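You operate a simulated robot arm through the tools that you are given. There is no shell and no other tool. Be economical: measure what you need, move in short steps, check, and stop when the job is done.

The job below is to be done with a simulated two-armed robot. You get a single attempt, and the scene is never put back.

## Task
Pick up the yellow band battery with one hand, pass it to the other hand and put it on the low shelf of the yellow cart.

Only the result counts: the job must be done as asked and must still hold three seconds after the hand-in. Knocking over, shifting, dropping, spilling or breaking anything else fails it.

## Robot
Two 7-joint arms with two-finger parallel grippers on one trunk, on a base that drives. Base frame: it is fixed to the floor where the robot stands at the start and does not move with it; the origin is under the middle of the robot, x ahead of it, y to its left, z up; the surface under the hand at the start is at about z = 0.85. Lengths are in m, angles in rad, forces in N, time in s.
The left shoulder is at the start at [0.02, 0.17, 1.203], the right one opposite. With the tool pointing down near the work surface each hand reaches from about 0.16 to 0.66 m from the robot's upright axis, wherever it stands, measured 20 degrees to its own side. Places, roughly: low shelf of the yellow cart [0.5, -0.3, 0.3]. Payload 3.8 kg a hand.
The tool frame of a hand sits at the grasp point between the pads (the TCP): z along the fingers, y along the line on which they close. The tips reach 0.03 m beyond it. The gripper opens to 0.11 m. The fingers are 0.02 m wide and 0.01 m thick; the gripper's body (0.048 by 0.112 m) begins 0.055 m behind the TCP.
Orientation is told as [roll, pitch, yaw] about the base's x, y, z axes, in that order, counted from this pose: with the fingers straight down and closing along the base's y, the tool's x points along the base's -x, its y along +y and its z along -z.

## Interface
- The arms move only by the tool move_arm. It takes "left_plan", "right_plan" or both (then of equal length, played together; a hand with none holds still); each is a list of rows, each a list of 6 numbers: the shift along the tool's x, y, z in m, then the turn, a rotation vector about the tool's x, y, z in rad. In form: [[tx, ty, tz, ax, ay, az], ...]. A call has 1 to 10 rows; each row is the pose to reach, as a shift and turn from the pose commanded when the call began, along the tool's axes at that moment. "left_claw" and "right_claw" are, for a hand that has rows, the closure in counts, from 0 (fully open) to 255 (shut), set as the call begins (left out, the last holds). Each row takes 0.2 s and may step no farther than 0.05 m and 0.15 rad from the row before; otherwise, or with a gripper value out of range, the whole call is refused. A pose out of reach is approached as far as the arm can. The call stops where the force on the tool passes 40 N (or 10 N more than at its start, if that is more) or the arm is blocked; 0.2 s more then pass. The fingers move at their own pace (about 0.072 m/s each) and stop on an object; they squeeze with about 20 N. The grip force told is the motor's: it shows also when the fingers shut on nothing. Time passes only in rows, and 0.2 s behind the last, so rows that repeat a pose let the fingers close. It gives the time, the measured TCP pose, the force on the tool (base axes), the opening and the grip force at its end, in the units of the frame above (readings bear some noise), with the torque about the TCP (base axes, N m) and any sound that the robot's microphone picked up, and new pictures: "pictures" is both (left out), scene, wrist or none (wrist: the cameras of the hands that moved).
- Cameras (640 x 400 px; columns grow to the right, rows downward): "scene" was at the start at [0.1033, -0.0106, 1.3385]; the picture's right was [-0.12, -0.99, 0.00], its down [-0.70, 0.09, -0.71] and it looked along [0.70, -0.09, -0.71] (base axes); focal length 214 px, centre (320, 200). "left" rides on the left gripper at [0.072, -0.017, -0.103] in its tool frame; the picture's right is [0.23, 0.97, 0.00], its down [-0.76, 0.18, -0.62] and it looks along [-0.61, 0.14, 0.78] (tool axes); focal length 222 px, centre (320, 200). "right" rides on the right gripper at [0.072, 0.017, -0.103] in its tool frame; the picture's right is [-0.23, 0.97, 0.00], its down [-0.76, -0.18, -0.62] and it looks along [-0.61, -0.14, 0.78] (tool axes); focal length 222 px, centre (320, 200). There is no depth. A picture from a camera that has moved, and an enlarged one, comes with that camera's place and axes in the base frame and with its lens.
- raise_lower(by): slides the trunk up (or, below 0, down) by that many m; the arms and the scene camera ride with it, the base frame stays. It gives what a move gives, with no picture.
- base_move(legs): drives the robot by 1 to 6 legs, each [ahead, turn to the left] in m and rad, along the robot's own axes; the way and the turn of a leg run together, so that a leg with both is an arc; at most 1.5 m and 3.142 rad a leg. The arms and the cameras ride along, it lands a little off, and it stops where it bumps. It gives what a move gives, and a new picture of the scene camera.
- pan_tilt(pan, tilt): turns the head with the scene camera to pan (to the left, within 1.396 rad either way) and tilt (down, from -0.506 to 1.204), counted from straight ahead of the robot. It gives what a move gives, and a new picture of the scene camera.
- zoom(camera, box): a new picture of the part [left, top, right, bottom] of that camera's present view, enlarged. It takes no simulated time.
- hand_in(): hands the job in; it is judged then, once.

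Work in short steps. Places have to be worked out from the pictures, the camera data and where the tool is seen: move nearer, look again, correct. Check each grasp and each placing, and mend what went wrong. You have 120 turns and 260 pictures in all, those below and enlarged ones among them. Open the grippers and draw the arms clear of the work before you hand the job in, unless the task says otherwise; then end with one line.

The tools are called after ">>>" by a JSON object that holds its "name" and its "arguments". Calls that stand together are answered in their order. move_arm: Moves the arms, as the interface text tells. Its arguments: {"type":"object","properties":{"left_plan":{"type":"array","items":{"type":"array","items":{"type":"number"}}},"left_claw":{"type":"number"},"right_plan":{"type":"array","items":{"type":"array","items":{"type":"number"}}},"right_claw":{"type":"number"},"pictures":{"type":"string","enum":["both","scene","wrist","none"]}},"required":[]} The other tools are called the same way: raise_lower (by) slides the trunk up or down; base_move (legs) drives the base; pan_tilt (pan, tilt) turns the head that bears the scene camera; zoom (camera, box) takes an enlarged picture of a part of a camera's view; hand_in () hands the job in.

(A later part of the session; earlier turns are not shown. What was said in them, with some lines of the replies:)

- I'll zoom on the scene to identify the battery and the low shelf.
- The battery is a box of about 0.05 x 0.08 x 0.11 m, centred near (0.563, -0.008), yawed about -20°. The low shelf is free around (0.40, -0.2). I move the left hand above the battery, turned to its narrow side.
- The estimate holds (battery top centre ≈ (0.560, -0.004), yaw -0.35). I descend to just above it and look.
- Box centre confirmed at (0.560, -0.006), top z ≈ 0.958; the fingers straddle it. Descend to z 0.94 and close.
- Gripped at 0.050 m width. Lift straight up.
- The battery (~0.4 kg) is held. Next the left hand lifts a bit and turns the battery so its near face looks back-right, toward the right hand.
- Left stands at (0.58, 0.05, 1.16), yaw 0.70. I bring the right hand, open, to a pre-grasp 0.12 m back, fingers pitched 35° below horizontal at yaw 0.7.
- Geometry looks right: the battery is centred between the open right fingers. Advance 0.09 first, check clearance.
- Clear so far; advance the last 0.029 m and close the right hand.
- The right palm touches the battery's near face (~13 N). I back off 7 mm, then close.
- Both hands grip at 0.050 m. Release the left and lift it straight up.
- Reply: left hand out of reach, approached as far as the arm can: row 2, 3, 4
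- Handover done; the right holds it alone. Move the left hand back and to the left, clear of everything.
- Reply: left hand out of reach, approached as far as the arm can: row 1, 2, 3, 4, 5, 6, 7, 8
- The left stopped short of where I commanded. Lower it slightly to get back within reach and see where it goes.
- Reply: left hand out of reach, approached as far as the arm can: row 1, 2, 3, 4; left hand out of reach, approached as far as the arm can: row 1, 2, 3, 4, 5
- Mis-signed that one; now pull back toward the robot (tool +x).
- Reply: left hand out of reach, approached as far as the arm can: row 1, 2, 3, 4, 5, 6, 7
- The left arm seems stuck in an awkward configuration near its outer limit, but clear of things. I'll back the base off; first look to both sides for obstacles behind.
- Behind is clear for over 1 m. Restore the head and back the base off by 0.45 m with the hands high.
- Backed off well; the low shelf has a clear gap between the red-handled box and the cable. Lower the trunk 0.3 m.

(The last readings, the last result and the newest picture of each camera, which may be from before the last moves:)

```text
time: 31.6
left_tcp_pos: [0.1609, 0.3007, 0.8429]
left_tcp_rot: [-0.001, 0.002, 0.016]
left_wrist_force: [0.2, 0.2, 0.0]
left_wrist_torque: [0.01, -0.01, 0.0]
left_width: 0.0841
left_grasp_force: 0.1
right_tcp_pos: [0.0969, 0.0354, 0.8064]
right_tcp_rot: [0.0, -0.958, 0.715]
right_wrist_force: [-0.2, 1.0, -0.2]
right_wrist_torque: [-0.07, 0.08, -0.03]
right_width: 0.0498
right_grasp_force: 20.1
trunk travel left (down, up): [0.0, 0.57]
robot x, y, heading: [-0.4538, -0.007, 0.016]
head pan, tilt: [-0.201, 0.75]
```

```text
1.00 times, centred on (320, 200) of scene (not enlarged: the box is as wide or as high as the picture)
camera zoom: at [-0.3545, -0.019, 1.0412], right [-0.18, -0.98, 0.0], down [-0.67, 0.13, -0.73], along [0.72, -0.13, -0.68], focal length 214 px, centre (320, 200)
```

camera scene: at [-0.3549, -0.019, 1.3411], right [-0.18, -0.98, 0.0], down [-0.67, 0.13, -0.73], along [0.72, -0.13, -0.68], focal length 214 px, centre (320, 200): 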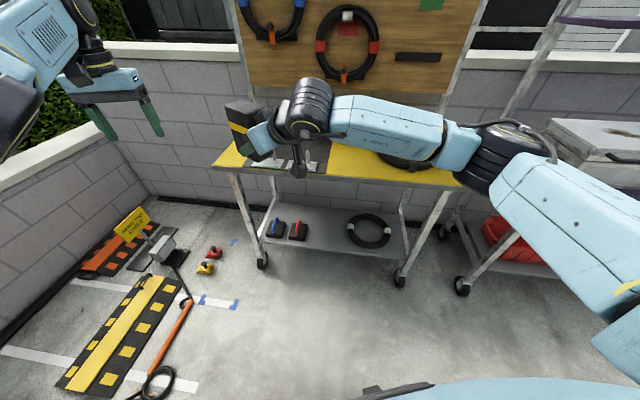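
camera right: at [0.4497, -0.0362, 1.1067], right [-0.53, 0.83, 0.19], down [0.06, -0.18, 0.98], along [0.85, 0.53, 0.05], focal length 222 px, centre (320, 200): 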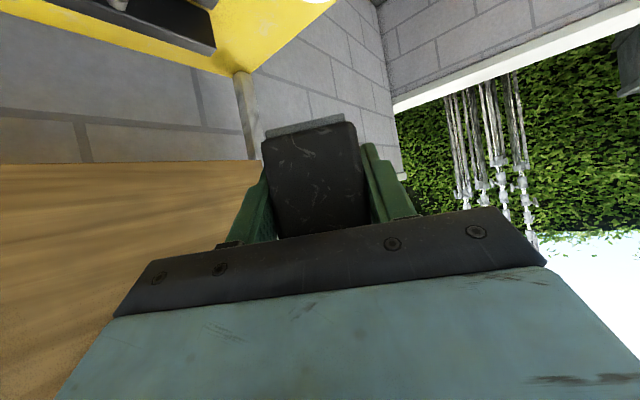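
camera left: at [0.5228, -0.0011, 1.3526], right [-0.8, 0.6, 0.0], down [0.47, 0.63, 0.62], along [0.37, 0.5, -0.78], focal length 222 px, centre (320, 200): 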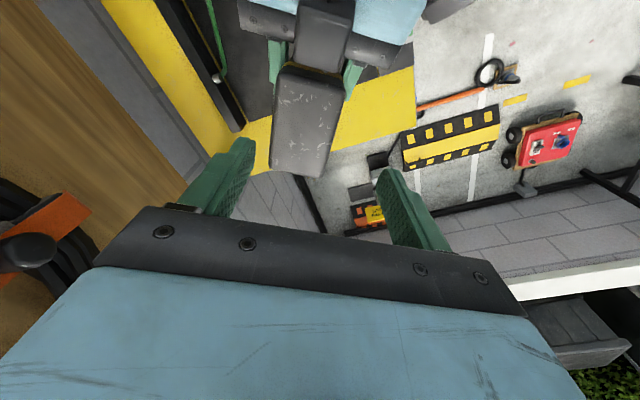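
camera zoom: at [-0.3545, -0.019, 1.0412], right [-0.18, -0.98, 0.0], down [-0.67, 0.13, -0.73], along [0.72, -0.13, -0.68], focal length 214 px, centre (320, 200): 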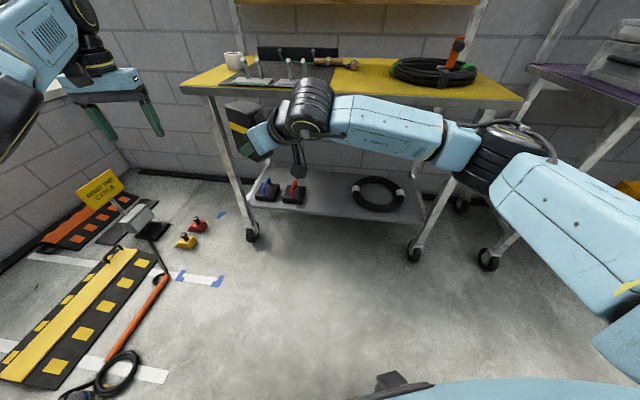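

Now swing the right hand to yaw ≈0 and over to y ≈ -0.2, still out in front of the cart.

>>> {"name": "move_arm", "arguments": {"right_plan": [[0.0129, -0.0259, -0.0184, 0.0819, 0, 0.0574], [0.0258, -0.0517, -0.0369, 0.1637, 0, 0.1149], [0.0387, -0.0776, -0.0553, 0.2456, 0, 0.1723], [0.0517, -0.1034, -0.0737, 0.3274, 0, 0.2297], [0.0646, -0.1293, -0.0921, 0.4093, 0, 0.2871], [0.0775, -0.1551, -0.1106, 0.4911, 0, 0.3446], [0.0904, -0.181, -0.129, 0.573, 0, 0.402], [0.0904, -0.181, -0.129, 0.573, 0, 0.402]]}}

```text
time: 33.4
left_tcp_pos: [0.1618, 0.3024, 0.8437]
left_tcp_rot: [0.0, 0.002, 0.016]
left_wrist_force: [-0.5, -0.1, -0.1]
left_wrist_torque: [-0.01, -0.02, 0.0]
left_width: 0.0843
left_grasp_force: 0.0
right_tcp_pos: [0.0975, -0.2052, 0.8047]
right_tcp_rot: [0.001, -0.96, 0.014]
right_wrist_force: [-0.8, 0.2, 0.4]
right_wrist_torque: [0.02, 0.08, -0.02]
right_width: 0.0497
right_grasp_force: 20.1
trunk travel left (down, up): [0.0, 0.57]
robot x, y, heading: [-0.4563, -0.0014, 0.015]
head pan, tilt: [-0.201, 0.75]
camera scene: at [-0.3545, -0.0192, 1.0411], right [-0.18, -0.98, 0.0], down [-0.67, 0.13, -0.73], along [0.72, -0.13, -0.68], focal length 214 px, centre (320, 200)
camera right: at [-0.0302, -0.1882, 0.8047], right [0.12, 0.98, 0.19], down [-0.07, -0.18, 0.98], along [0.99, -0.13, 0.05], focal length 222 px, centre (320, 200)
```

scene: 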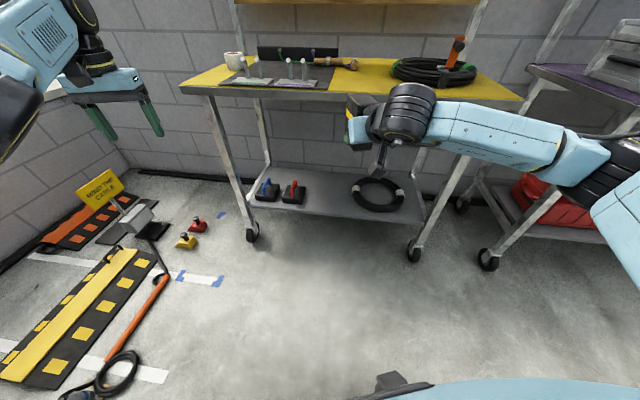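
right: 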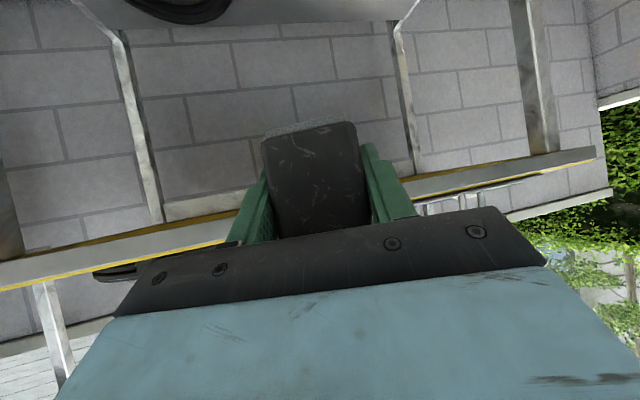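

>>> {"name": "zoom", "arguments": {"camera": "scene", "box": [220, 140, 460, 290]}}

```text
2.67 times, centred on (340, 215) of scene
camera zoom: at [-0.3545, -0.0192, 1.0411], right [-0.18, -0.98, 0.0], down [-0.67, 0.13, -0.73], along [0.72, -0.13, -0.68], focal length 572 px, centre (267, 160)
```

zoom: 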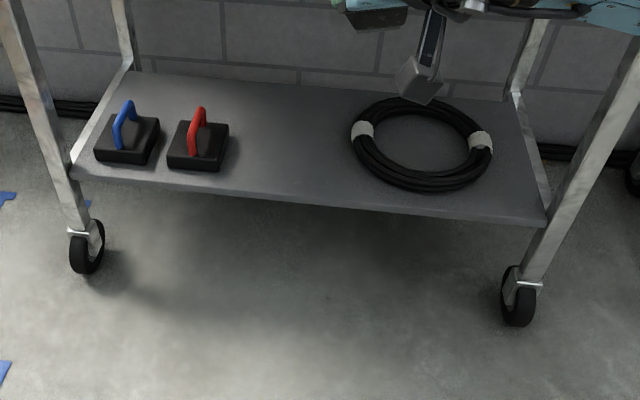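

Shelf front edge is at x≈0.32 for y≈-0.2; target battery centre ≈ (0.415, -0.207). Lower the right hand to z ≈0.42 in front of the cart.

>>> {"name": "move_arm", "arguments": {"right_plan": [[0.035, 0, 0.0245, 0, 0, 0], [0.07, 0, 0.049, 0, 0, 0], [0.105, 0, 0.0736, 0, 0, 0], [0.14, 0, 0.098, 0, 0, 0], [0.175, 0, 0.1227, 0, 0, 0], [0.21, 0, 0.147, 0, 0, 0], [0.245, 0, 0.172, 0, 0, 0], [0.28, 0, 0.196, 0, 0, 0], [0.315, 0, 0.221, 0, 0, 0], [0.315, 0, 0.221, 0, 0, 0]]}}

```text
time: 35.6
left_tcp_pos: [0.1626, 0.3005, 0.842]
left_tcp_rot: [0.002, 0.003, 0.014]
left_wrist_force: [0.0, -1.1, 1.1]
left_wrist_torque: [-0.01, 0.02, 0.01]
left_width: 0.0842
left_grasp_force: 0.0
right_tcp_pos: [0.1137, -0.1479, 0.4714]
right_tcp_rot: [-0.061, -0.904, 0.011]
right_wrist_force: [0.3, 0.2, -0.7]
right_wrist_torque: [0.01, 0.08, -0.01]
right_width: 0.05
right_grasp_force: 20.0
right hand out of reach, approached as far as the arm can: row 4, 5, 6, 7, 8, 9, 10
trunk travel left (down, up): [0.0, 0.57]
robot x, y, heading: [-0.462, -0.0013, 0.017]
head pan, tilt: [-0.201, 0.75]
camera scene: at [-0.3541, -0.0198, 1.0411], right [-0.18, -0.98, 0.0], down [-0.67, 0.13, -0.73], along [0.72, -0.13, -0.68], focal length 214 px, centre (320, 200)
camera right: at [-0.0124, -0.124, 0.477], right [0.18, 0.97, 0.14], down [-0.02, -0.14, 0.99], along [0.98, -0.18, 0.0], focal length 222 px, centre (320, 200)
```

scene: 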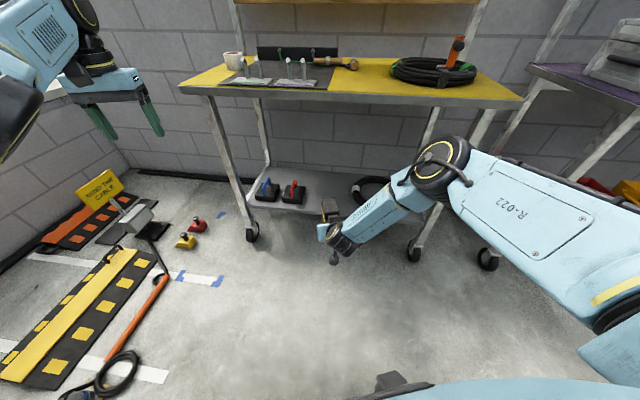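
right: 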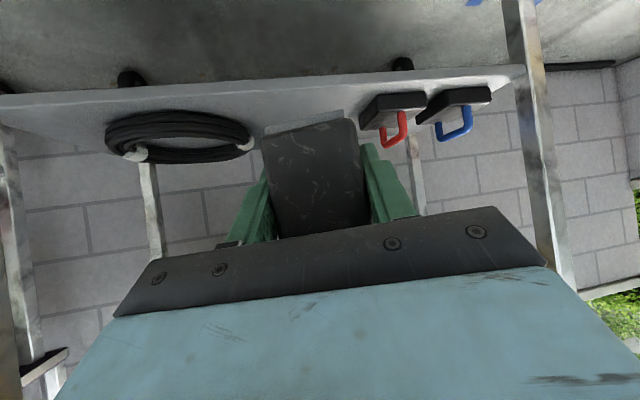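

The wrist seems at a joint limit close in; farther out should suit better. I move the hand 0.1 m ahead and 0.03 right.

>>> {"name": "move_arm", "arguments": {"right_plan": [[-0.0144, -0.008, 0.0205, 0, 0, 0], [-0.0287, -0.015, 0.041, 0, 0, 0], [-0.043, -0.023, 0.0614, 0, 0, 0], [-0.0574, -0.03, 0.0819, 0, 0, 0], [-0.0574, -0.03, 0.0819, 0, 0, 0]]}}

```text
time: 36.8
left_tcp_pos: [0.1611, 0.3017, 0.8425]
left_tcp_rot: [-0.002, 0.002, 0.017]
left_wrist_force: [0.0, 0.0, -0.2]
left_wrist_torque: [0.0, 0.01, 0.03]
left_width: 0.0842
left_grasp_force: 0.0
right_tcp_pos: [0.2094, -0.1769, 0.4683]
right_tcp_rot: [-0.06, -0.902, 0.012]
right_wrist_force: [-0.1, -0.6, -0.7]
right_wrist_torque: [0.02, 0.08, 0.02]
right_width: 0.0499
right_grasp_force: 20.0
trunk travel left (down, up): [0.0, 0.57]
robot x, y, heading: [-0.4586, -0.0019, 0.014]
head pan, tilt: [-0.201, 0.75]
camera scene: at [-0.3544, -0.0192, 1.0411], right [-0.18, -0.98, 0.0], down [-0.67, 0.13, -0.73], along [0.72, -0.13, -0.68], focal length 214 px, centre (320, 200)
camera right: at [0.0839, -0.153, 0.475], right [0.17, 0.97, 0.14], down [-0.02, -0.14, 0.99], along [0.98, -0.18, 0.0], focal length 222 px, centre (320, 200)
```

scene: 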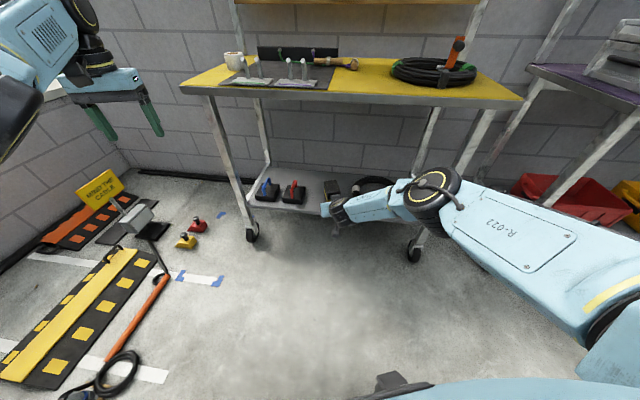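
right: 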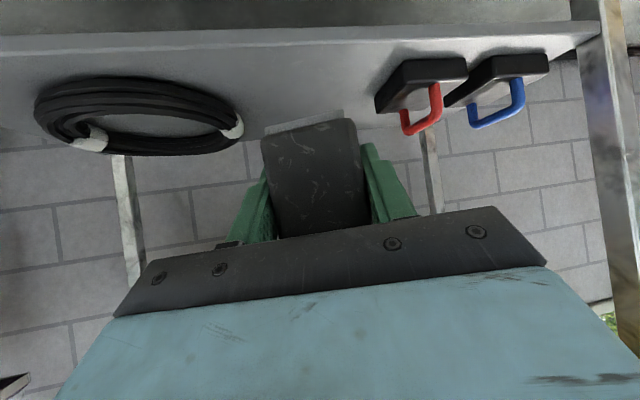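

Now at robot-relative (0.67, -0.175), within reach. Correct the small tilt and lower to z ≈0.41.

>>> {"name": "move_arm", "arguments": {"right_plan": [[0.012, 0, 0.009, -0.009, -0.015, 0.012], [0.024, 0, 0.019, -0.019, -0.03, 0.024], [0.036, 0, 0.028, -0.028, -0.044, 0.036], [0.047, 0, 0.037, -0.037, -0.058, 0.047], [0.047, 0, 0.037, -0.037, -0.058, 0.047]], "pictures": "scene"}}

```text
time: 38.0
left_tcp_pos: [0.1621, 0.301, 0.8428]
left_tcp_rot: [0.0, 0.001, 0.014]
left_wrist_force: [0.2, -0.3, 0.2]
left_wrist_torque: [0.02, -0.01, 0.05]
left_width: 0.0843
left_grasp_force: 0.1
right_tcp_pos: [0.2066, -0.1774, 0.4112]
right_tcp_rot: [0.042, -0.959, -0.067]
right_wrist_force: [0.6, 0.6, -0.4]
right_wrist_torque: [0.0, 0.05, 0.03]
right_width: 0.0501
right_grasp_force: 20.5
trunk travel left (down, up): [0.0, 0.57]
robot x, y, heading: [-0.4582, -0.0037, 0.016]
head pan, tilt: [-0.201, 0.75]
camera scene: at [-0.3544, -0.0191, 1.0411], right [-0.18, -0.98, 0.0], down [-0.67, 0.13, -0.73], along [0.72, -0.13, -0.68], focal length 214 px, centre (320, 200)
```

scene: 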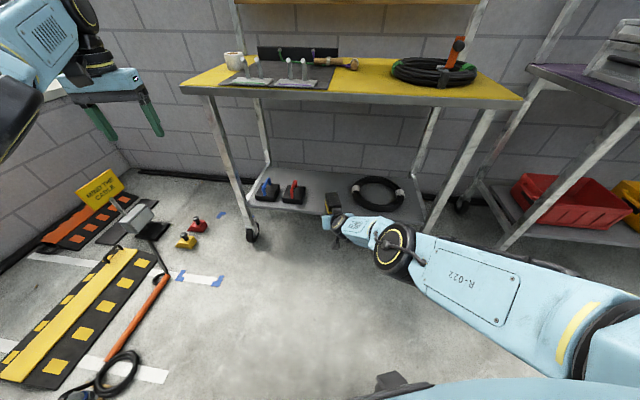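

Fix the small roll, shift 0.033 m right, and pull the left hand back a bit from the cart corner.

>>> {"name": "move_arm", "arguments": {"right_plan": [[0, -0.008, 0, 0.01, 0, 0], [0, -0.016, 0, 0.021, 0, 0], [0, -0.024, 0, 0.032, 0, 0], [0, -0.033, 0, 0.042, 0, 0], [0, -0.033, 0, 0.042, 0, 0]], "left_plan": [[0.03, 0, 0, 0, 0, 0], [0.06, 0, 0, 0, 0, 0], [0.09, 0, 0, 0, 0, 0], [0.12, 0, 0, 0, 0, 0], [0.15, 0, 0, 0, 0, 0]], "pictures": "wrist"}}

```text
time: 39.2
left_tcp_pos: [0.1458, 0.325, 0.8932]
left_tcp_rot: [-0.001, 0.004, 0.017]
left_wrist_force: [-0.7, 0.8, -0.3]
left_wrist_torque: [-0.01, -0.01, 0.02]
left_width: 0.0843
left_grasp_force: 0.0
left hand out of reach, approached as far as the arm can: row 1, 2, 3, 4, 5
right_tcp_pos: [0.2058, -0.212, 0.4075]
right_tcp_rot: [-0.005, -0.96, -0.064]
right_wrist_force: [-0.5, -0.8, -0.4]
right_wrist_torque: [0.03, 0.1, 0.01]
right_width: 0.0496
right_grasp_force: 20.2
trunk travel left (down, up): [0.0, 0.57]
robot x, y, heading: [-0.4584, -0.0043, 0.016]
head pan, tilt: [-0.201, 0.75]
camera right: at [0.082, -0.1841, 0.4083], right [0.2, 0.96, 0.18], down [-0.09, -0.17, 0.98], along [0.98, -0.21, 0.05], focal length 222 px, centre (320, 200)
camera left: at [0.0741, 0.3071, 0.9965], right [-0.24, 0.97, 0.0], down [0.76, 0.19, 0.62], along [0.6, 0.15, -0.78], focal length 222 px, centre (320, 200)
```

right: 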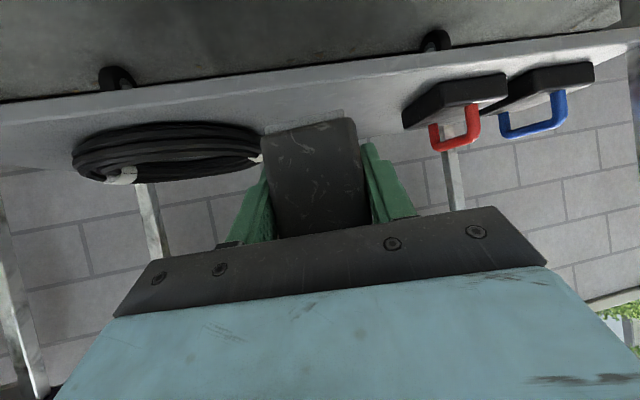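
left: 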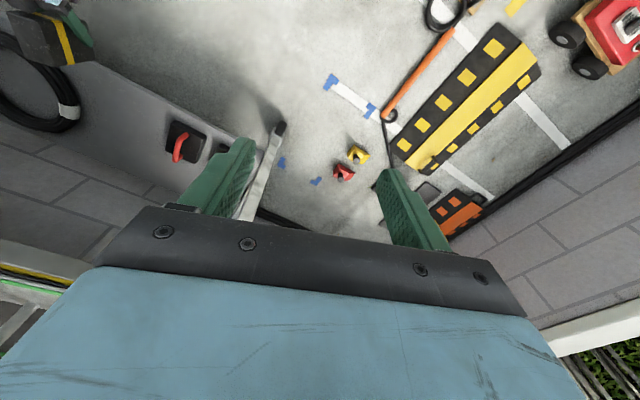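

Right hand is at (0.206, -0.212, 0.408), level. Drive ahead 0.10 m first.

>>> {"name": "base_move", "arguments": {"legs": [[0.1, 0.0]]}}

```text
time: 40.4
left_tcp_pos: [0.2421, 0.3261, 0.8921]
left_tcp_rot: [0.0, 0.003, 0.016]
left_wrist_force: [0.1, -0.3, 0.4]
left_wrist_torque: [-0.02, -0.03, 0.04]
left_width: 0.0842
left_grasp_force: 0.1
right_tcp_pos: [0.3031, -0.2095, 0.4068]
right_tcp_rot: [-0.004, -0.961, -0.064]
right_wrist_force: [0.7, -0.5, 0.4]
right_wrist_torque: [0.05, 0.06, 0.02]
right_width: 0.0498
right_grasp_force: 20.1
trunk travel left (down, up): [0.0, 0.57]
robot x, y, heading: [-0.3635, 0.0024, 0.016]
head pan, tilt: [-0.201, 0.75]
camera scene: at [-0.2572, -0.0175, 1.041], right [-0.18, -0.98, 0.0], down [-0.67, 0.12, -0.73], along [0.72, -0.13, -0.68], focal length 214 px, centre (320, 200)
```

scene: 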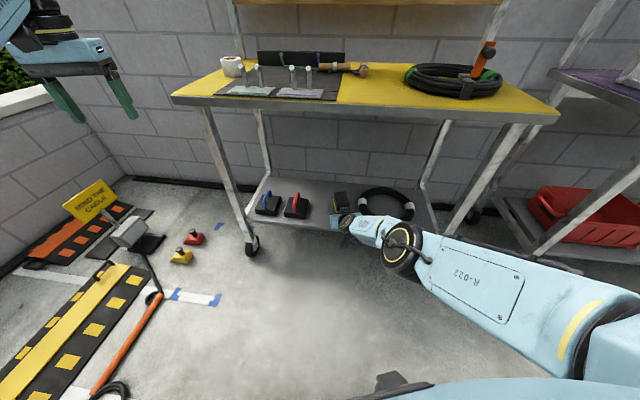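

Clear of the cart legs by my estimate. Drive the remaining ~0.085 m.

>>> {"name": "base_move", "arguments": {"legs": [[0.085, 0.0]]}}

>>> {"name": "zoom", "arguments": {"camera": "right", "box": [0, 0, 640, 400]}}

>>> {"name": "zoom", "arguments": {"camera": "scene", "box": [230, 150, 470, 300]}}

```text
time: 41.5
left_tcp_pos: [0.3296, 0.3284, 0.8903]
left_tcp_rot: [-0.001, 0.005, 0.015]
left_wrist_force: [-0.4, -0.1, -0.4]
left_wrist_torque: [0.0, -0.04, -0.02]
left_width: 0.0842
left_grasp_force: 0.0
right_tcp_pos: [0.391, -0.2083, 0.4071]
right_tcp_rot: [-0.004, -0.96, -0.064]
right_wrist_force: [0.0, 0.4, 0.9]
right_wrist_torque: [0.01, 0.06, -0.01]
right_width: 0.0498
right_grasp_force: 19.8
trunk travel left (down, up): [0.0, 0.57]
robot x, y, heading: [-0.2771, -0.0011, 0.016]
head pan, tilt: [-0.201, 0.75]
camera scene: at [-0.1703, -0.0161, 1.041], right [-0.18, -0.98, 0.0], down [-0.67, 0.13, -0.73], along [0.72, -0.13, -0.68], focal length 214 px, centre (320, 200)
```

scene: 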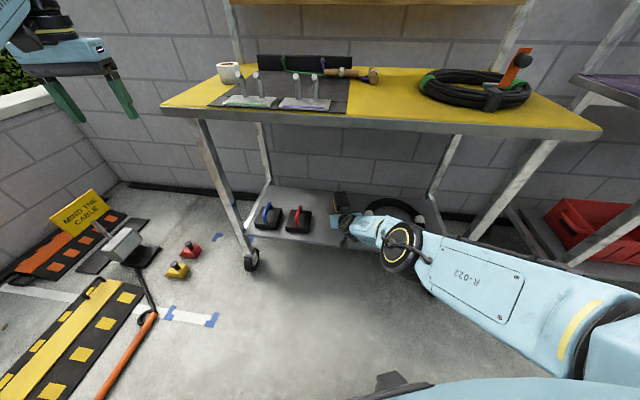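

```text
1.00 times, centred on (320, 200) of right (not enlarged: the box is as wide or as high as the picture)
camera zoom: at [0.2658, -0.1809, 0.4078], right [0.2, 0.96, 0.18], down [-0.09, -0.17, 0.98], along [0.98, -0.21, 0.05], focal length 222 px, centre (320, 200)
```

zoom: 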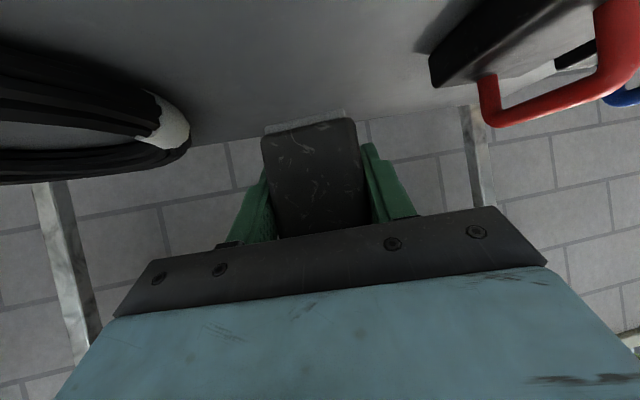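

```text
2.67 times, centred on (350, 225) of scene
camera zoom: at [-0.1703, -0.0161, 1.041], right [-0.18, -0.98, 0.0], down [-0.67, 0.13, -0.73], along [0.72, -0.13, -0.68], focal length 572 px, centre (240, 133)
```

zoom: 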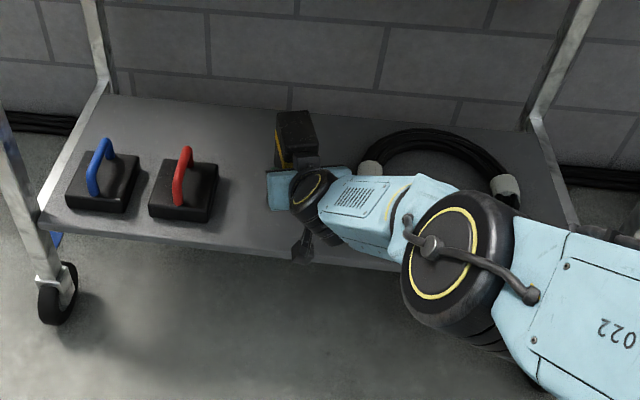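

Battery hovers over the gap, cable and boxes well clear. Descend 0.058 m.

>>> {"name": "move_arm", "arguments": {"right_plan": [[0.0164, 0, 0.0115, 0, 0, 0], [0.0328, 0, 0.023, 0, 0, 0], [0.0475, 0, 0.0333, 0, 0, 0], [0.0475, 0, 0.0333, 0, 0, 0]]}}

>>> {"name": "zoom", "arguments": {"camera": "scene", "box": [280, 170, 400, 245]}}

```text
time: 42.5
left_tcp_pos: [0.3296, 0.327, 0.8922]
left_tcp_rot: [0.0, 0.004, 0.017]
left_wrist_force: [0.1, 0.2, 0.2]
left_wrist_torque: [0.02, -0.01, -0.02]
left_width: 0.0844
left_grasp_force: 0.0
right_tcp_pos: [0.3745, -0.2104, 0.3897]
right_tcp_rot: [-0.004, -0.957, -0.065]
right_wrist_force: [-0.6, -0.4, -0.6]
right_wrist_torque: [0.02, 0.07, 0.0]
right_width: 0.0498
right_grasp_force: 19.7
right hand out of reach, approached as far as the arm can: row 1, 2, 3, 4
trunk travel left (down, up): [0.0, 0.57]
robot x, y, heading: [-0.2764, 0.0, 0.016]
head pan, tilt: [-0.201, 0.75]
camera scene: at [-0.1704, -0.0161, 1.0411], right [-0.18, -0.98, 0.0], down [-0.67, 0.13, -0.73], along [0.72, -0.13, -0.68], focal length 214 px, centre (320, 200)
camera right: at [0.2492, -0.1827, 0.3901], right [0.2, 0.96, 0.18], down [-0.08, -0.17, 0.98], along [0.98, -0.21, 0.05], focal length 222 px, centre (320, 200)
```

scene: 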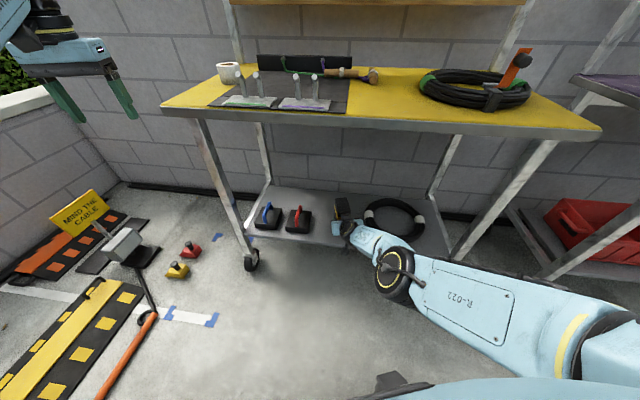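
right: 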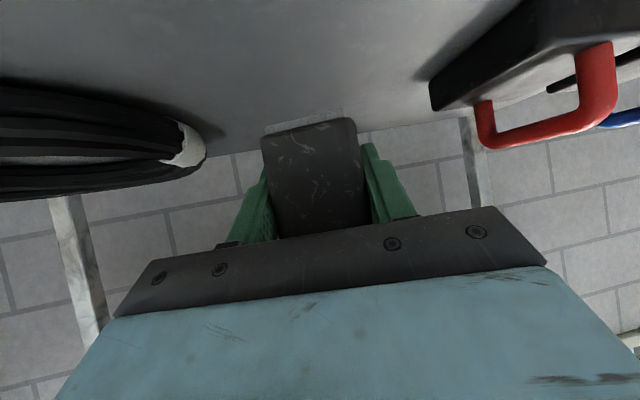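

```text
5.33 times, centred on (340, 208) of scene
camera zoom: at [-0.1704, -0.0161, 1.0411], right [-0.18, -0.98, 0.0], down [-0.67, 0.13, -0.73], along [0.72, -0.13, -0.68], focal length 1144 px, centre (213, 160)
```

zoom: 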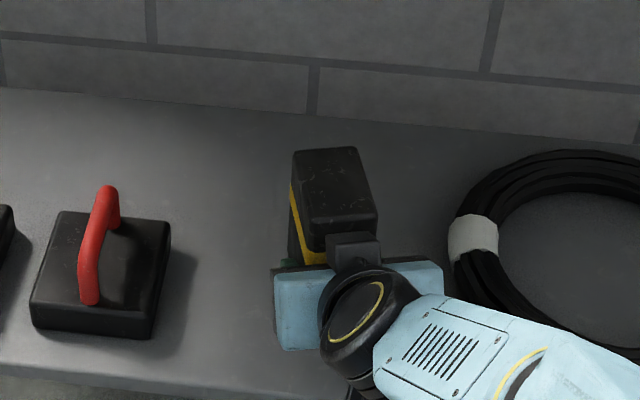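

The arm is at full stretch, so the robot must stand nearer. I retract the hand 0.055 m (still above the shelf), testing that closer pose, then will drive ahead by as much.

>>> {"name": "move_arm", "arguments": {"right_plan": [[0.0105, 0, -0.015, 0, 0, 0], [0.021, 0, -0.03, 0, 0, 0], [0.0316, 0, -0.045, 0, 0, 0], [0.0316, 0, -0.045, 0, 0, 0]], "pictures": "scene"}}

```text
time: 43.5
left_tcp_pos: [0.3296, 0.3267, 0.8919]
left_tcp_rot: [0.001, 0.005, 0.015]
left_wrist_force: [-0.6, 0.2, 0.0]
left_wrist_torque: [0.02, -0.01, 0.0]
left_width: 0.0843
left_grasp_force: 0.1
right_tcp_pos: [0.3574, -0.1997, 0.3736]
right_tcp_rot: [-0.013, -0.95, -0.066]
right_wrist_force: [-0.5, 0.3, -0.7]
right_wrist_torque: [-0.04, 0.09, -0.01]
right_width: 0.05
right_grasp_force: 19.7
right hand out of reach, approached as far as the arm can: row 1, 2, 3, 4
trunk travel left (down, up): [0.0, 0.57]
robot x, y, heading: [-0.2775, -0.0013, 0.014]
head pan, tilt: [-0.201, 0.75]
camera scene: at [-0.1704, -0.0161, 1.0411], right [-0.18, -0.98, 0.0], down [-0.67, 0.13, -0.73], along [0.72, -0.13, -0.68], focal length 214 px, centre (320, 200)
```

scene: 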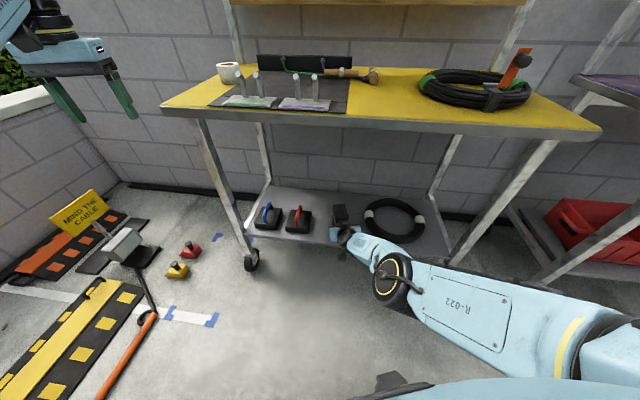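

The arm slides along its stretch limit, so I'll use that: stand nearer, then lower. First the left hand must move away from the cart's left corner (≈(0.44, 0.27)).

>>> {"name": "move_arm", "arguments": {"left_plan": [[0.02, 0.035, -0.015, 0, 0, 0], [0.04, 0.07, -0.03, 0, 0, 0], [0.06, 0.105, -0.045, 0, 0, 0], [0.09, 0.14, -0.06, 0, 0, 0], [0.12, 0.17, -0.06, 0, 0, 0]], "pictures": "none"}}

```text
time: 44.7
left_tcp_pos: [0.2381, 0.5117, 0.9646]
left_tcp_rot: [-0.003, 0.005, 0.016]
left_wrist_force: [-1.0, 0.2, 1.3]
left_wrist_torque: [-0.01, -0.03, -0.04]
left_width: 0.0844
left_grasp_force: 0.0
left hand out of reach, approached as far as the arm can: row 1, 2, 3, 4, 5
right_tcp_pos: [0.3581, -0.1991, 0.3734]
right_tcp_rot: [-0.012, -0.951, -0.064]
right_wrist_force: [0.3, 0.2, 0.3]
right_wrist_torque: [0.02, 0.08, 0.0]
right_width: 0.0501
right_grasp_force: 19.9
trunk travel left (down, up): [0.0, 0.57]
robot x, y, heading: [-0.2794, -0.0019, 0.015]
head pan, tilt: [-0.201, 0.75]
```

Left is clear now. Drive ahead 0.075 m (battery bottom ≈3.5 cm above the shelf).

>>> {"name": "base_move", "arguments": {"legs": [[0.075, 0.0]]}}

>>> {"name": "zoom", "arguments": {"camera": "scene", "box": [250, 160, 490, 310]}}

```text
time: 45.7
left_tcp_pos: [0.3105, 0.513, 0.9657]
left_tcp_rot: [-0.002, 0.005, 0.017]
left_wrist_force: [-0.2, -0.3, 0.3]
left_wrist_torque: [0.0, 0.0, 0.03]
left_width: 0.084
left_grasp_force: 0.1
right_tcp_pos: [0.4308, -0.1968, 0.3732]
right_tcp_rot: [-0.011, -0.949, -0.06]
right_wrist_force: [-0.2, 0.1, 0.4]
right_wrist_torque: [0.0, 0.09, -0.03]
right_width: 0.0499
right_grasp_force: 20.4
trunk travel left (down, up): [0.0, 0.57]
robot x, y, heading: [-0.2012, -0.0016, 0.024]
head pan, tilt: [-0.201, 0.75]
camera scene: at [-0.0977, -0.0146, 1.041], right [-0.18, -0.98, 0.0], down [-0.67, 0.12, -0.73], along [0.72, -0.13, -0.68], focal length 214 px, centre (320, 200)
```

scene: 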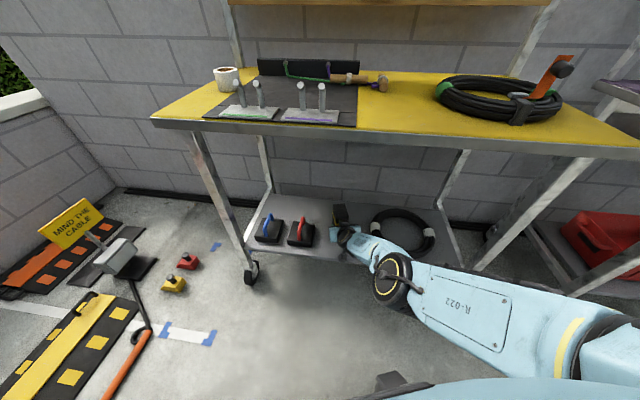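

```text
2.67 times, centred on (370, 235) of scene
camera zoom: at [-0.0977, -0.0146, 1.041], right [-0.18, -0.98, 0.0], down [-0.67, 0.12, -0.73], along [0.72, -0.13, -0.68], focal length 572 px, centre (187, 107)
```

zoom: 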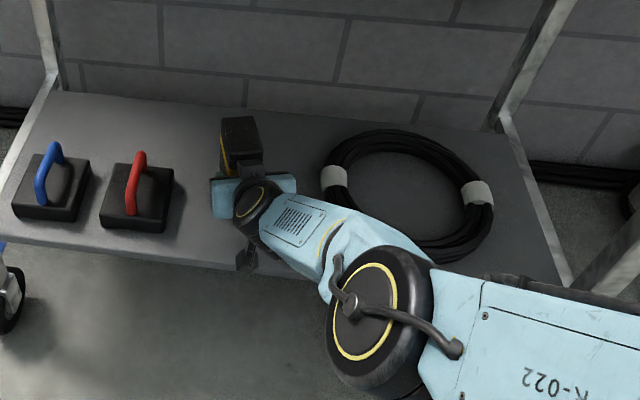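

Slide down and slightly back along the reach limit in small steps until contact.

>>> {"name": "move_arm", "arguments": {"right_plan": [[0.0118, 0, -0.0023, 0, 0, 0], [0.0236, 0, -0.0046, 0, 0, 0], [0.033, 0, -0.0064, 0, 0, 0], [0.038, 0, -0.0074, 0, 0, 0], [0.038, 0, -0.0074, 0, 0, 0]], "pictures": "both"}}

```text
time: 46.9
left_tcp_pos: [0.3109, 0.5118, 0.9656]
left_tcp_rot: [-0.001, 0.003, 0.018]
left_wrist_force: [0.1, 0.5, 0.1]
left_wrist_torque: [0.02, -0.02, 0.0]
left_width: 0.0842
left_grasp_force: 0.0
right_tcp_pos: [0.4107, -0.1872, 0.3535]
right_tcp_rot: [-0.025, -0.936, -0.064]
right_wrist_force: [-0.2, -1.0, -0.5]
right_wrist_torque: [0.03, 0.07, -0.01]
right_width: 0.0498
right_grasp_force: 20.1
right hand out of reach, approached as far as the arm can: row 2, 3, 4, 5
trunk travel left (down, up): [0.0, 0.57]
robot x, y, heading: [-0.2025, 0.0021, 0.017]
head pan, tilt: [-0.201, 0.75]
camera scene: at [-0.0979, -0.0147, 1.0411], right [-0.18, -0.98, 0.0], down [-0.67, 0.12, -0.73], along [0.72, -0.13, -0.68], focal length 214 px, centre (320, 200)
camera right: at [0.2859, -0.1582, 0.3559], right [0.22, 0.96, 0.17], down [-0.06, -0.16, 0.99], along [0.97, -0.22, 0.03], focal length 222 px, centre (320, 200)
```

scene: 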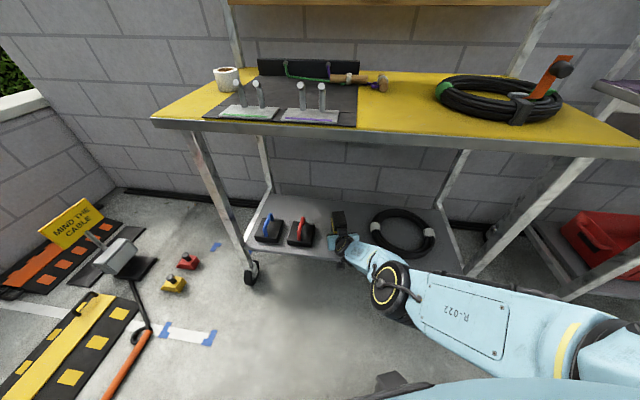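
right: 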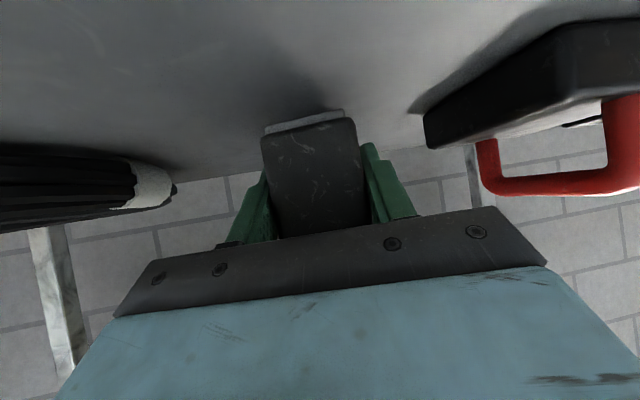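

Bottom is about 1.5 cm above the shelf. Another small slide down/back.

>>> {"name": "move_arm", "arguments": {"right_plan": [[0.008, -0.002, -0.003, 0, 0, 0], [0.016, -0.004, -0.006, 0, 0, 0], [0.023, -0.006, -0.009, 0, 0, 0], [0.023, -0.006, -0.009, 0, 0, 0]], "pictures": "wrist"}}

```text
time: 47.9
left_tcp_pos: [0.31, 0.5126, 0.9657]
left_tcp_rot: [-0.003, 0.001, 0.018]
left_wrist_force: [0.0, 0.3, 0.5]
left_wrist_torque: [-0.01, -0.03, 0.05]
left_width: 0.0841
left_grasp_force: 0.1
right_tcp_pos: [0.4017, -0.182, 0.3459]
right_tcp_rot: [-0.028, -0.933, -0.065]
right_wrist_force: [-0.6, 0.6, -0.5]
right_wrist_torque: [0.02, 0.08, 0.01]
right_width: 0.05
right_grasp_force: 19.4
right hand out of reach, approached as far as the arm can: row 1, 2, 3, 4
trunk travel left (down, up): [0.0, 0.57]
robot x, y, heading: [-0.1982, 0.0002, 0.012]
head pan, tilt: [-0.201, 0.75]
camera right: at [0.2776, -0.151, 0.3492], right [0.22, 0.96, 0.17], down [-0.06, -0.16, 0.99], along [0.97, -0.23, 0.02], focal length 222 px, centre (320, 200)
```

right: 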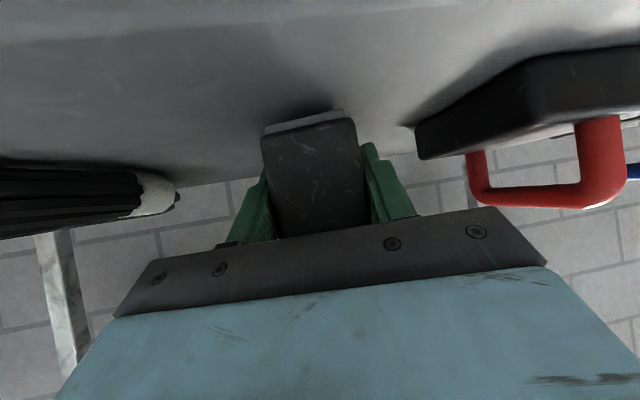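

Still no contact; continue a little.

>>> {"name": "move_arm", "arguments": {"right_plan": [[0.01, -0.004, -0.004, 0, 0, 0], [0.02, -0.008, -0.008, 0, 0, 0], [0.03, -0.012, -0.012, 0, 0, 0], [0.03, -0.012, -0.012, 0, 0, 0]], "pictures": "wrist"}}

>>> {"name": "zoom", "arguments": {"camera": "scene", "box": [280, 190, 400, 265]}}

```text
time: 48.9
left_tcp_pos: [0.3093, 0.5134, 0.9665]
left_tcp_rot: [-0.002, 0.003, 0.018]
left_wrist_force: [-0.3, 0.0, 0.0]
left_wrist_torque: [0.0, 0.02, -0.01]
left_width: 0.0841
left_grasp_force: 0.0
right_tcp_pos: [0.3924, -0.1703, 0.3376]
right_tcp_rot: [-0.033, -0.932, -0.063]
right_wrist_force: [2.1, 1.8, 6.1]
right_wrist_torque: [0.31, -0.73, 0.13]
right_width: 0.0493
right_grasp_force: 20.3
right hand out of reach, approached as far as the arm can: row 1, 2, 3, 4
trunk travel left (down, up): [0.0, 0.57]
robot x, y, heading: [-0.206, 0.0007, 0.018]
head pan, tilt: [-0.201, 0.75]
camera right: at [0.2671, -0.1416, 0.3417], right [0.22, 0.96, 0.16], down [-0.06, -0.15, 0.99], along [0.97, -0.23, 0.02], focal length 222 px, centre (320, 200)
```

right: 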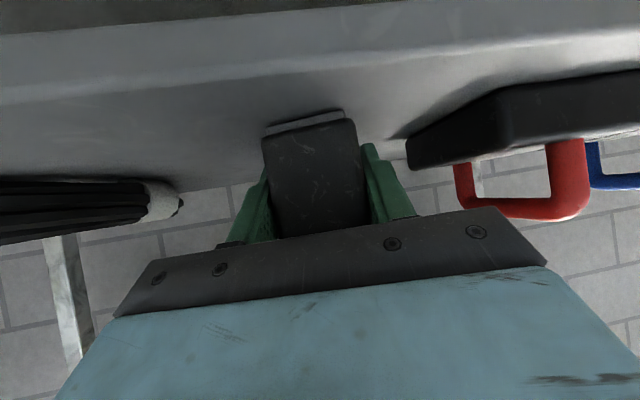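

```text
5.33 times, centred on (340, 228) of scene
camera zoom: at [-0.0987, -0.0143, 1.0413], right [-0.18, -0.98, 0.0], down [-0.67, 0.12, -0.73], along [0.72, -0.13, -0.68], focal length 1144 px, centre (213, 53)
```

zoom: 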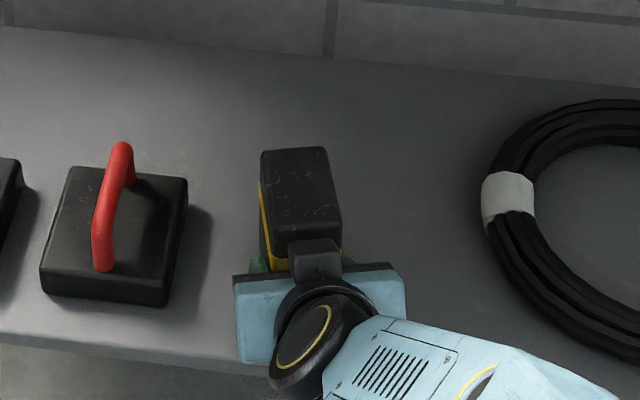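

Contact (+6 N up) at z 0.338: the battery rests on the shelf, 5 cm from the red box. Open the right hand to ~0.085 m.

>>> {"name": "move_arm", "arguments": {"right_plan": [[0, 0, 0, 0, 0, 0], [0, 0, 0, 0, 0, 0], [0, 0, 0, 0, 0, 0]], "right_claw": 55, "pictures": "wrist"}}

>>> {"name": "zoom", "arguments": {"camera": "scene", "box": [280, 190, 400, 265]}}

```text
time: 49.7
left_tcp_pos: [0.31, 0.514, 0.9665]
left_tcp_rot: [-0.002, 0.005, 0.017]
left_wrist_force: [0.1, -0.6, 0.0]
left_wrist_torque: [0.0, -0.02, 0.01]
left_width: 0.0842
left_grasp_force: 0.0
right_tcp_pos: [0.389, -0.1724, 0.3363]
right_tcp_rot: [-0.032, -0.928, -0.065]
right_wrist_force: [-0.6, 0.6, 0.1]
right_wrist_torque: [0.0, -0.01, -0.02]
right_width: 0.0861
right_grasp_force: 0.1
trunk travel left (down, up): [0.0, 0.57]
robot x, y, heading: [-0.2015, 0.0005, 0.016]
head pan, tilt: [-0.201, 0.75]
camera right: at [0.2656, -0.1422, 0.34], right [0.22, 0.96, 0.16], down [-0.06, -0.15, 0.99], along [0.97, -0.23, 0.02], focal length 222 px, centre (320, 200)
```

right: 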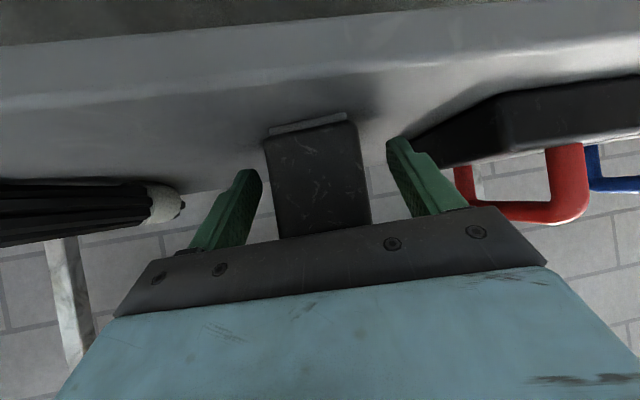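

```text
5.33 times, centred on (340, 228) of scene
camera zoom: at [-0.0982, -0.0146, 1.0411], right [-0.18, -0.98, 0.0], down [-0.67, 0.12, -0.73], along [0.72, -0.13, -0.68], focal length 1144 px, centre (213, 53)
```

zoom: 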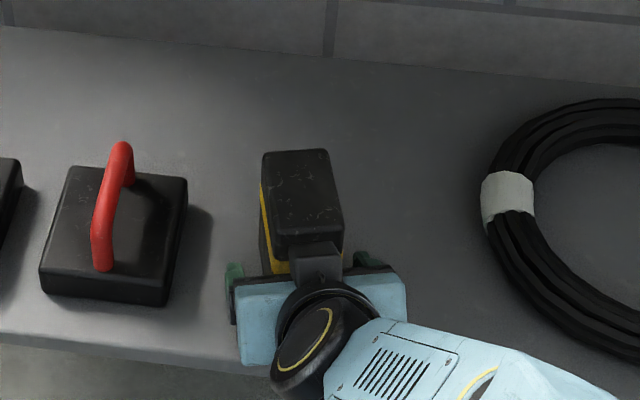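

The battery stands free on the shelf. Back the base straight away so the fingers slide off.

>>> {"name": "base_move", "arguments": {"legs": [[-0.12, 0.0], [-0.25, 0.0]]}}

>>> {"name": "zoom", "arguments": {"camera": "scene", "box": [220, 120, 460, 270]}}

```text
time: 52.4
left_tcp_pos: [-0.0603, 0.5066, 0.9669]
left_tcp_rot: [-0.003, 0.003, 0.019]
left_wrist_force: [-0.7, 0.9, 0.9]
left_wrist_torque: [0.03, 0.0, 0.0]
left_width: 0.0841
left_grasp_force: 0.1
right_tcp_pos: [0.0206, -0.178, 0.336]
right_tcp_rot: [-0.032, -0.927, -0.064]
right_wrist_force: [0.6, 0.0, -0.8]
right_wrist_torque: [0.01, 0.02, -0.01]
right_width: 0.0861
right_grasp_force: 0.1
trunk travel left (down, up): [0.0, 0.57]
robot x, y, heading: [-0.5694, -0.0053, 0.02]
head pan, tilt: [-0.201, 0.75]
camera scene: at [-0.4676, -0.0213, 1.0412], right [-0.18, -0.98, 0.0], down [-0.67, 0.12, -0.73], along [0.72, -0.13, -0.68], focal length 214 px, centre (320, 200)
```

scene: 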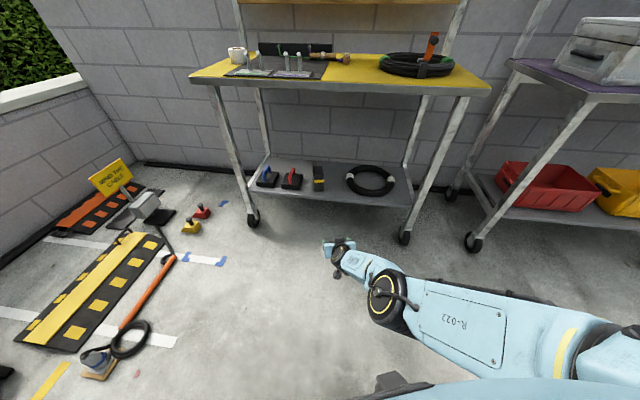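

```text
2.67 times, centred on (340, 195) of scene
camera zoom: at [-0.4676, -0.0213, 1.0412], right [-0.18, -0.98, 0.0], down [-0.67, 0.12, -0.73], along [0.72, -0.13, -0.68], focal length 572 px, centre (267, 213)
```

zoom: 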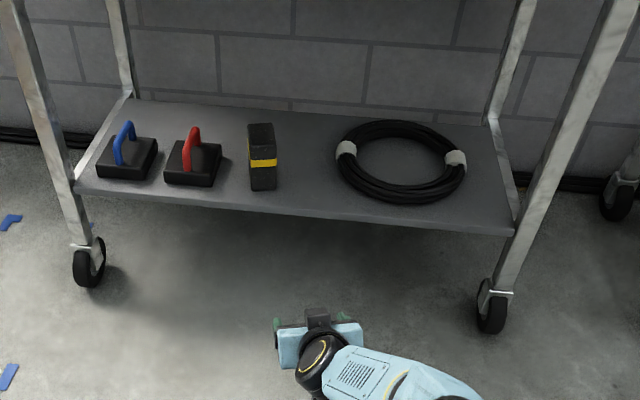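

The battery stands upright on the low shelf, nothing else has moved, and both hands are open and clear. Handing in.

>>> {"name": "hand_in", "arguments": {}}

```text
The job is handed in.
```

The yellow band battery was picked up with the left hand, passed to the right, and now stands upright on the low shelf of the yellow cart; the last picture showed nothing else disturbed.
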